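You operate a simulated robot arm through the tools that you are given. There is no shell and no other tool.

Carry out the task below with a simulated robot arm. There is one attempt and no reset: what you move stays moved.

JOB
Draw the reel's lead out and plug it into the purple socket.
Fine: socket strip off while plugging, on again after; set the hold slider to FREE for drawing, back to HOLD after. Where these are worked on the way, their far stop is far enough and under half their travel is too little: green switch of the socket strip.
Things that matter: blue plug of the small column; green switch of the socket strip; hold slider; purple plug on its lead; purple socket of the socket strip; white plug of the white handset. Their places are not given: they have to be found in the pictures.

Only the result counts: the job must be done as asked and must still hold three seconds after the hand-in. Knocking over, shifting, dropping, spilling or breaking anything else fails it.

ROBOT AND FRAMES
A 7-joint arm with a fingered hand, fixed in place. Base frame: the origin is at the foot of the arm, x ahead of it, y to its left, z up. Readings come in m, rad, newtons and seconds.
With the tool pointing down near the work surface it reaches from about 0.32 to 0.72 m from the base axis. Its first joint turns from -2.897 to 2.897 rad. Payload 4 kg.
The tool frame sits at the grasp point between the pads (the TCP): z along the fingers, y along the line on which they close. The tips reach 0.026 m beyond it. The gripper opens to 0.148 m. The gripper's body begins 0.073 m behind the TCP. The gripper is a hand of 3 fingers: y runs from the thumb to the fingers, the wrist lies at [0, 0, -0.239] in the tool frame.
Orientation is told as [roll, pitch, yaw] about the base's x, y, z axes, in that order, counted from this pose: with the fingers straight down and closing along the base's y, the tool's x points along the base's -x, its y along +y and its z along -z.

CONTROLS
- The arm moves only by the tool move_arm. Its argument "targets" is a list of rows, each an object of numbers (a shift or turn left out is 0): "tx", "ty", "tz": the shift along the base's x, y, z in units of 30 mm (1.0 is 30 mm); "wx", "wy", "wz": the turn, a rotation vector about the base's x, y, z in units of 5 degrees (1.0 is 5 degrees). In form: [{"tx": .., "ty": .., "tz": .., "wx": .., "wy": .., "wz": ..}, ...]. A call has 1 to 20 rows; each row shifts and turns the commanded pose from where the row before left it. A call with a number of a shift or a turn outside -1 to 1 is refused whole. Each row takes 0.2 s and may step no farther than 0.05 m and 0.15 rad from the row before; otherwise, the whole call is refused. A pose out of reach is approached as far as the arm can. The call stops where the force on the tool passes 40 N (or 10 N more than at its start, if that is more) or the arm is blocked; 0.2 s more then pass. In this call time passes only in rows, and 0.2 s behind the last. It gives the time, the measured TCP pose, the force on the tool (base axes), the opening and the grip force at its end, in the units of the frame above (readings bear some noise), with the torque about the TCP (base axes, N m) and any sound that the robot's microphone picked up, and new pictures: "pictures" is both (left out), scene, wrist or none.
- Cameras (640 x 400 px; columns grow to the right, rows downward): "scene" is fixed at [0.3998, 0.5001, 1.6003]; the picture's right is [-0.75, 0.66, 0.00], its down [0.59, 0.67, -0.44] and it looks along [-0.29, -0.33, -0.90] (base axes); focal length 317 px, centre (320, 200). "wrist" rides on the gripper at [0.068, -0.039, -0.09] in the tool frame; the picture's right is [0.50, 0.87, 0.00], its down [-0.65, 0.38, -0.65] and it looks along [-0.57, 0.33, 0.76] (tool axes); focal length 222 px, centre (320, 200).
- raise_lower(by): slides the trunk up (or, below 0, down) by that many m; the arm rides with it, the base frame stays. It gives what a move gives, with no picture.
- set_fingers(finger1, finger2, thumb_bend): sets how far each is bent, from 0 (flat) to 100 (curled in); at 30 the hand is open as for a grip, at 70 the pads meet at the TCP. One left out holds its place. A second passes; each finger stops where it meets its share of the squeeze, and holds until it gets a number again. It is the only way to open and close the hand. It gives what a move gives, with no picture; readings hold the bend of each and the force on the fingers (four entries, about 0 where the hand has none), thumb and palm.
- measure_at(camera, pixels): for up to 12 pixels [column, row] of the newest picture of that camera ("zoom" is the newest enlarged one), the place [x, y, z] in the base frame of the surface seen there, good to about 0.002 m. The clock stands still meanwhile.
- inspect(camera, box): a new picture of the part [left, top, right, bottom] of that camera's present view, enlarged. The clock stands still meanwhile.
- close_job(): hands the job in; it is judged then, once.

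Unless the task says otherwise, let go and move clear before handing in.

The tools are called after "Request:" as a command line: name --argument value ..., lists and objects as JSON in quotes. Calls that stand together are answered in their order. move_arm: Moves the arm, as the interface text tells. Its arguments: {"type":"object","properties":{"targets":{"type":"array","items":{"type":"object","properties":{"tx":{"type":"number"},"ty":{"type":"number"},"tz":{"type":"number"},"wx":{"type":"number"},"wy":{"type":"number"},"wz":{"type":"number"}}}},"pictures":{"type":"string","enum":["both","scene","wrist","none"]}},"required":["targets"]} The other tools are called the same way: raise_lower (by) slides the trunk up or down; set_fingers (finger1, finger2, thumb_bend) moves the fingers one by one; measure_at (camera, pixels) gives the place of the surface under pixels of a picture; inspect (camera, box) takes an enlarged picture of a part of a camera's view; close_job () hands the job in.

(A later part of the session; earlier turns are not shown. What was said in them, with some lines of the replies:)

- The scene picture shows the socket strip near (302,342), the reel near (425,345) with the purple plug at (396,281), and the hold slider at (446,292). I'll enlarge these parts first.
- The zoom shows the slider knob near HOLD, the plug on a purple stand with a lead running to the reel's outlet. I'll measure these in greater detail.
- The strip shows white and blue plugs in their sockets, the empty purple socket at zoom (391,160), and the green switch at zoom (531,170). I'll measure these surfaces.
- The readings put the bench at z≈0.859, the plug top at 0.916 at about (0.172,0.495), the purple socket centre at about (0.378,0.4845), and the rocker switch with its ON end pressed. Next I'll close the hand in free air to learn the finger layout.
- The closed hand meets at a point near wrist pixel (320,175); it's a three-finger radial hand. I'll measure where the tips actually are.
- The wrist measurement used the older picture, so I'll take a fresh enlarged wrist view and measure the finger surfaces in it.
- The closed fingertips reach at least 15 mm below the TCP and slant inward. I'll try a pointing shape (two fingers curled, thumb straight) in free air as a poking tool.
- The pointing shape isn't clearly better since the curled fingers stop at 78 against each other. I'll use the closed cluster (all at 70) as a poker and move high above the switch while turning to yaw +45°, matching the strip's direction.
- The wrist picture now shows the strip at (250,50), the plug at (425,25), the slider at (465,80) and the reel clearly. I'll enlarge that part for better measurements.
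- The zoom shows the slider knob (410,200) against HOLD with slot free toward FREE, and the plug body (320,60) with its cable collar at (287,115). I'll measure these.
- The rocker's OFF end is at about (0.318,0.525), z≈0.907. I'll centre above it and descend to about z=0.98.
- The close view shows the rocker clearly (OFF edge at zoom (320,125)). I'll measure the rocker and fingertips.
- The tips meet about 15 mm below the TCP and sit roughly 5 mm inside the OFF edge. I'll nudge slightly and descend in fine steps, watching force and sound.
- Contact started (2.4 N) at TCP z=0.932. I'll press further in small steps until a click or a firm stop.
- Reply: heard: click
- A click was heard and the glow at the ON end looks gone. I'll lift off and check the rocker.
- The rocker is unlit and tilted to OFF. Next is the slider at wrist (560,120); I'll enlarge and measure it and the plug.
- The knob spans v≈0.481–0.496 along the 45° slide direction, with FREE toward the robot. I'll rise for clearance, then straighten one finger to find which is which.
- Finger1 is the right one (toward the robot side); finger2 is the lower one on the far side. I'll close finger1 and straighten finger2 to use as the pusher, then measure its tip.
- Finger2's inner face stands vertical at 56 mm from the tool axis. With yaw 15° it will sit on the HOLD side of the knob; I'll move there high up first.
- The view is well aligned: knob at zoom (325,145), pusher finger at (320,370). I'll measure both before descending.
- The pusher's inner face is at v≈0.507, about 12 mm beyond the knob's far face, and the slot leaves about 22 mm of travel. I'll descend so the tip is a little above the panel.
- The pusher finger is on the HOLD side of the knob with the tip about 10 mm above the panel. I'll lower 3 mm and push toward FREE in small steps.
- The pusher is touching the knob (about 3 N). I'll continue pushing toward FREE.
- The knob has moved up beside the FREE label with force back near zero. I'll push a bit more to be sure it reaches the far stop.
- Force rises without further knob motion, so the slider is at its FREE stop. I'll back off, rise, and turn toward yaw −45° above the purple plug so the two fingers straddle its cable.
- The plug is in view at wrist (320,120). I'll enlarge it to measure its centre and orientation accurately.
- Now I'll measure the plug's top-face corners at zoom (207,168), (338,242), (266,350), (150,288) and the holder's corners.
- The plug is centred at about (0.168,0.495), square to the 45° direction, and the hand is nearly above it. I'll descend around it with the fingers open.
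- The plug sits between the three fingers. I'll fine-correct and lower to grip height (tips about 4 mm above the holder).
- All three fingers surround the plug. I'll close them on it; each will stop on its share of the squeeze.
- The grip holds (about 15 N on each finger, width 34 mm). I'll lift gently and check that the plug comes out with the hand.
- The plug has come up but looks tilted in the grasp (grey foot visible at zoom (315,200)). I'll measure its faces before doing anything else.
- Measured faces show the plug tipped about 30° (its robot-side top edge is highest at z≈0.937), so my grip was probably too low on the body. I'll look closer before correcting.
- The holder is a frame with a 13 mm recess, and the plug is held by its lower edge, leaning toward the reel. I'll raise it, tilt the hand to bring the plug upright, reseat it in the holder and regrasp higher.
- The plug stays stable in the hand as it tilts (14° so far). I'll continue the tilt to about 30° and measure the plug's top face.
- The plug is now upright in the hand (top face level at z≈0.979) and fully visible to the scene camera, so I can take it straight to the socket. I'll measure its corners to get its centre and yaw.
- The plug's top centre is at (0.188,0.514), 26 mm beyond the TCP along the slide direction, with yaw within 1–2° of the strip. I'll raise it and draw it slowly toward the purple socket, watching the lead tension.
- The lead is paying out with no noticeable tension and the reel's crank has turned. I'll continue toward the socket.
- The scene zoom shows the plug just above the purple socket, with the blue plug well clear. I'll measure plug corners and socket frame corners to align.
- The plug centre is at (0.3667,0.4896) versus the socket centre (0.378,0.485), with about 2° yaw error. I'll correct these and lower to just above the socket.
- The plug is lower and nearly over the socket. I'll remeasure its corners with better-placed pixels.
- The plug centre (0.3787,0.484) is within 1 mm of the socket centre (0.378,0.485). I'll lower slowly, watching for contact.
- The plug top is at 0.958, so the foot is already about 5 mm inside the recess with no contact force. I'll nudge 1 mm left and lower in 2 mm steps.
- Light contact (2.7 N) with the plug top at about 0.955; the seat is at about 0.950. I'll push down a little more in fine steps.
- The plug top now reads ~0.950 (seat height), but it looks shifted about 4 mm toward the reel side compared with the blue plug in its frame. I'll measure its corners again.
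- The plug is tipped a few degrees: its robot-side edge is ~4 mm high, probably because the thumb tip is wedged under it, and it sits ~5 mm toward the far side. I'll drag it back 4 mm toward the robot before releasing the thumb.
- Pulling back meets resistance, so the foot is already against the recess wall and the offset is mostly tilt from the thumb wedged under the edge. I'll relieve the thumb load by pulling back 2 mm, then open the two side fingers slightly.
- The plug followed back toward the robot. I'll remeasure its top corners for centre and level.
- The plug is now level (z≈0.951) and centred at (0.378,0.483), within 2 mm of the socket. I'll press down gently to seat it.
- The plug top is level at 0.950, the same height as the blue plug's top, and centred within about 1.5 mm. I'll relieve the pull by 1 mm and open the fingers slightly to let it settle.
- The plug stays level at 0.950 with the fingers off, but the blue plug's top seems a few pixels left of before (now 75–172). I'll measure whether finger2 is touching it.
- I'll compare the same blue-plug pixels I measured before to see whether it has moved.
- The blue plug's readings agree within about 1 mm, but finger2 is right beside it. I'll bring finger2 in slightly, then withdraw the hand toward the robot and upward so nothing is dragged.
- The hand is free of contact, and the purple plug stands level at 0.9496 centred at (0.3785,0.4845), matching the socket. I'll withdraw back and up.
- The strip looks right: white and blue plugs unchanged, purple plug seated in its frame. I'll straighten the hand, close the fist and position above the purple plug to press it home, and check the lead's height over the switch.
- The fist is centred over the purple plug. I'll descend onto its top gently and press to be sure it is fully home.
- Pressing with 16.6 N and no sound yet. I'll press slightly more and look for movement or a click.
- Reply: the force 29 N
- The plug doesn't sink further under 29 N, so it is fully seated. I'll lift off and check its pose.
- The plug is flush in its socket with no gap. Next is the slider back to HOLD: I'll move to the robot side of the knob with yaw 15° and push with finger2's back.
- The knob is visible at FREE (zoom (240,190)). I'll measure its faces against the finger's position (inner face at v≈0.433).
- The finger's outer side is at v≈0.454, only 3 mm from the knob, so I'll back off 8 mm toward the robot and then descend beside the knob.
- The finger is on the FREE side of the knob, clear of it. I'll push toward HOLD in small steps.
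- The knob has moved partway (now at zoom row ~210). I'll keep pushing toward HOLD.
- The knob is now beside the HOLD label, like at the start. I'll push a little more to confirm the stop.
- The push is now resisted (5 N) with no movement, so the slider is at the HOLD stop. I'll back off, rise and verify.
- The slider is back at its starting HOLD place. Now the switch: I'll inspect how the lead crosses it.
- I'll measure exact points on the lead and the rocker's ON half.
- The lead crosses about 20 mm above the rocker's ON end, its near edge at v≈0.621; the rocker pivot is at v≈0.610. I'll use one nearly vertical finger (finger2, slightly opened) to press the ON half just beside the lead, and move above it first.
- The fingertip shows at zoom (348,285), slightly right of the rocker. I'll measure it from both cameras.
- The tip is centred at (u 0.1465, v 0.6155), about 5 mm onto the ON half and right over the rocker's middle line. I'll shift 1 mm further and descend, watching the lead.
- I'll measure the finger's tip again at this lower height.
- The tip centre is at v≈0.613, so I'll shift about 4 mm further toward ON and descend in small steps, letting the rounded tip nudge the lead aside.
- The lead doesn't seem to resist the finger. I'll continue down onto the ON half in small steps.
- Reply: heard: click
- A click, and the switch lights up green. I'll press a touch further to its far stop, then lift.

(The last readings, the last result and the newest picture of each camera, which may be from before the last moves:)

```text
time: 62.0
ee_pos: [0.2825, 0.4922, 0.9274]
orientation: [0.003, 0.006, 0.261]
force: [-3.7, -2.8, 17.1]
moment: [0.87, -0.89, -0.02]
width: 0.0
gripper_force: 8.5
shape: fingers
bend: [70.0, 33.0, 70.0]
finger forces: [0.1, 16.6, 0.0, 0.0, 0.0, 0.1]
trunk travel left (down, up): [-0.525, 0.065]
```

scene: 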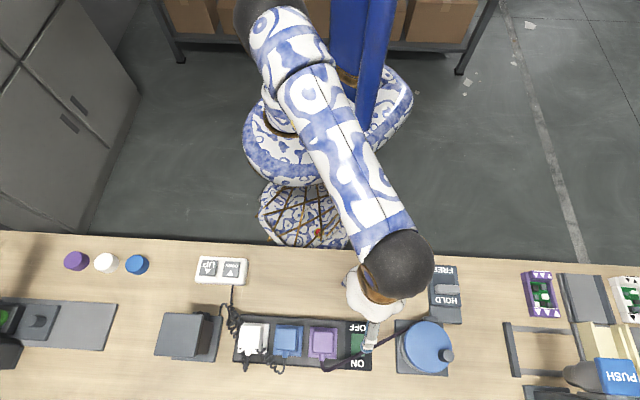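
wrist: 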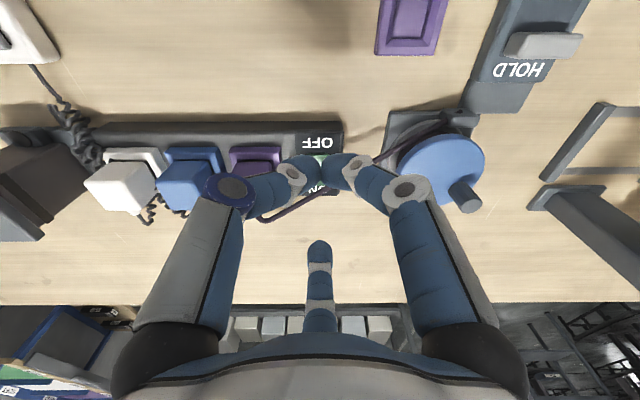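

The rocker is firmly at its stop (17 N). I'll lift straight off and move clear.

Request:
move_arm --targets '[{"tz": 0.3}, {"tz": 0.6}, {"tz": 1}, {"tz": 1}, {"tz": 1}, {"tz": 1}]' --pictures "both"

Request:
inspect --camera "wrist" --box '[160, 80, 480, 280]'

```text
time: 63.4
ee_pos: [0.2831, 0.4936, 1.0731]
orientation: [0.001, 0.009, 0.26]
force: [0.4, -0.3, 0.0]
moment: [-0.02, -0.01, 0.0]
width: 0.0002
gripper_force: 0.0
shape: fingers
bend: [70.0, 35.0, 70.0]
finger forces: [0.0, 0.1, 0.0, 0.1, 0.0, 0.0]
trunk travel left (down, up): [-0.525, 0.065]
```

scene: 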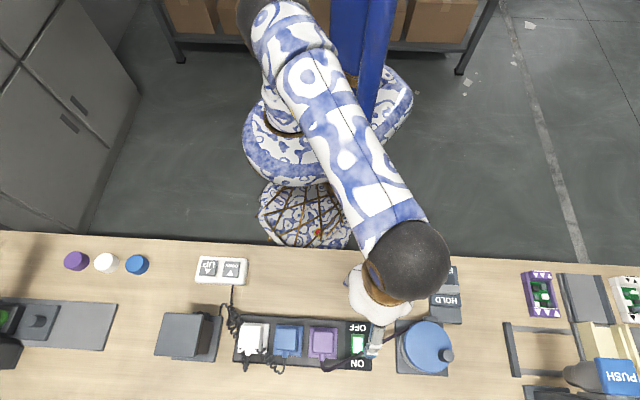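
wrist: 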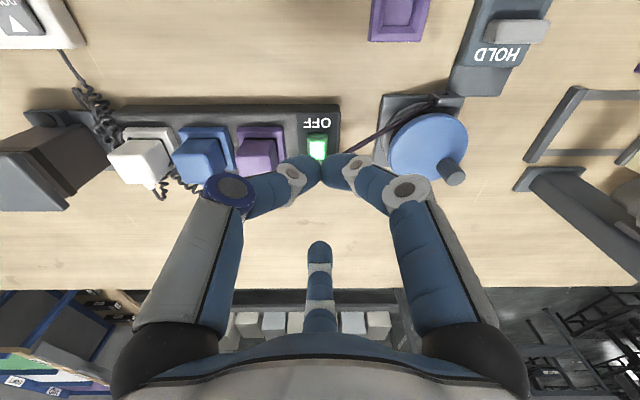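

```text
2.00 times, centred on (320, 180) of wrist
```

zoom: 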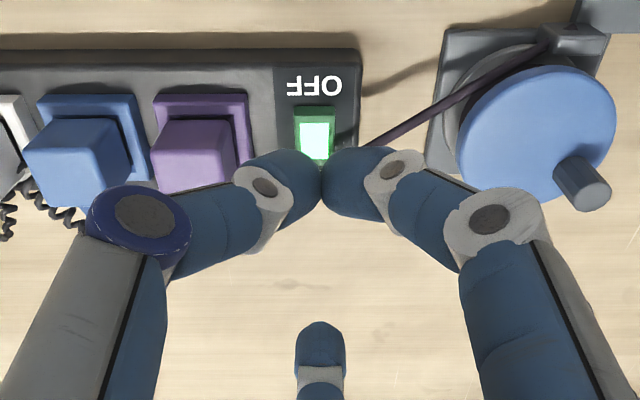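

The switch glows ON. I'll move the hand back over the robot side and do a final check of everything.

Request:
move_arm --targets '[{"tx": -0.9, "ty": -0.4, "tz": 0.4}, {"tx": -0.9, "ty": -0.4, "tz": 0.4}, {"tx": -0.9, "ty": -0.4, "tz": 0.4}, {"tx": -0.9, "ty": -0.4, "tz": 0.4}, {"tx": -0.9, "ty": -0.4, "tz": 0.4}, {"tx": -0.9, "ty": -0.4, "tz": 0.4}, {"tx": -0.9, "ty": -0.4, "tz": 0.4}]' --pictures "scene"

Request:
inspect --camera "scene" --box '[225, 250, 475, 400]'

Request:
inspect --camera "scene" --box '[225, 305, 385, 400]'

Request:
measure_at --camera "zoom" --pixels '[[360, 118], [425, 120], [425, 190], [355, 188], [392, 155], [212, 108], [285, 108], [206, 183], [245, 145], [105, 140], [512, 130], [510, 200]]'

```text
time: 65.0
ee_pos: [0.0929, 0.4089, 1.1561]
orientation: [0.001, 0.008, 0.26]
force: [0.7, 0.2, -0.8]
moment: [0.02, -0.01, -0.02]
width: 0.0
gripper_force: 0.0
shape: fingers
bend: [70.0, 35.0, 70.0]
finger forces: [0.1, 0.1, 0.1, 0.0, 0.0, 0.0]
trunk travel left (down, up): [-0.525, 0.065]
```

scene: 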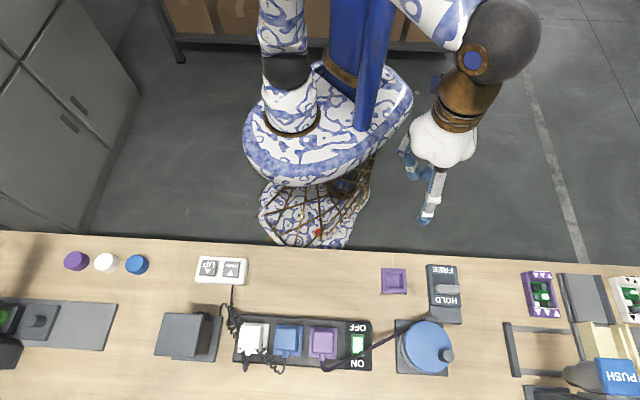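

```text
2.56 times, centred on (350, 325) of scene
```

zoom: 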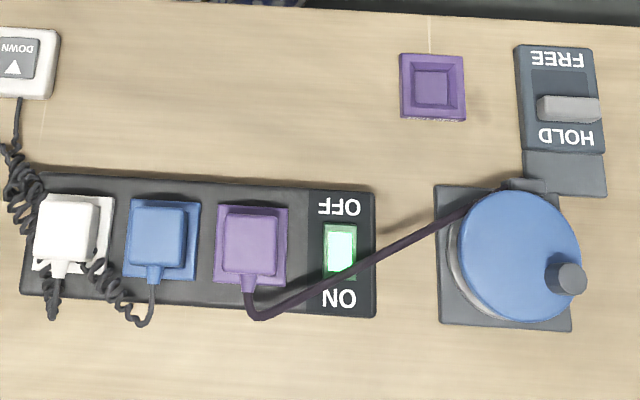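

```text
4.00 times, centred on (305, 352) of scene
```

zoom: 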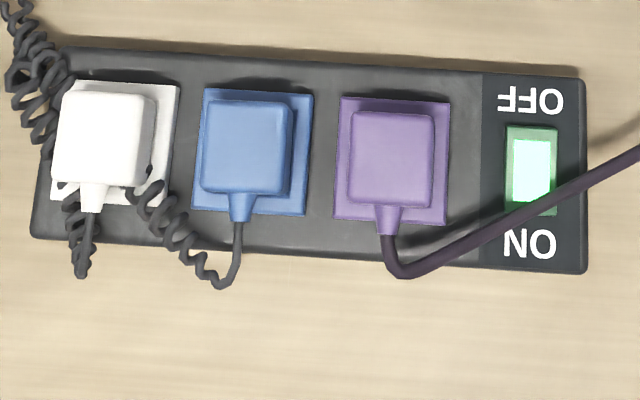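

```text
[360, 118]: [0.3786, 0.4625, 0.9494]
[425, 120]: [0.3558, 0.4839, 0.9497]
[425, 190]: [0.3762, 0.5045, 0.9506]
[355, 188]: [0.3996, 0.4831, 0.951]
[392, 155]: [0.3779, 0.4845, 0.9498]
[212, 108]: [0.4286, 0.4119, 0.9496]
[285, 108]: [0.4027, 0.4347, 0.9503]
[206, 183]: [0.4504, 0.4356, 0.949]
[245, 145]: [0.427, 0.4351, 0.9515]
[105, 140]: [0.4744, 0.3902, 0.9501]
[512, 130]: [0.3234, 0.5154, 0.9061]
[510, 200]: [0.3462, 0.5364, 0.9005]
```

Everything checks out. The purple plug is level at 0.950 and centred in its socket, the blue and white plugs read the same as at the start, the slider is at HOLD, the switch is lit ON, and the hand is clear. I'm handing the job in.

Request:
close_job

```text
The job is handed in.
```

The reel's lead is drawn out and its purple plug is seated in the purple socket. I've handed the job in; no verdict came back.

- **Plug:** it sits level at the same height as the blue plug, centred in its socket, and did not move under a 29 N press. I heard no click when it went in, so I relied on that height and press check.
- **Socket strip:** I switched it off before plugging. Afterwards I pressed it back on to its stop; it clicked and the switch is lit green.
- **Hold slider:** I moved it to FREE before drawing the lead. After plugging I pushed it back to its HOLD stop, where it started.
- **Other plugs:** one finger came right up against the blue plug while I was releasing the purple one. The blue plug measures the same as at the start, and the white plug looks unchanged.

The plug tipped about 30° on my first grip at the holder. I tilted the hand to bring it upright and carried it over that way. The lead now crosses above the strip's switch, and the hand is clear of everything.
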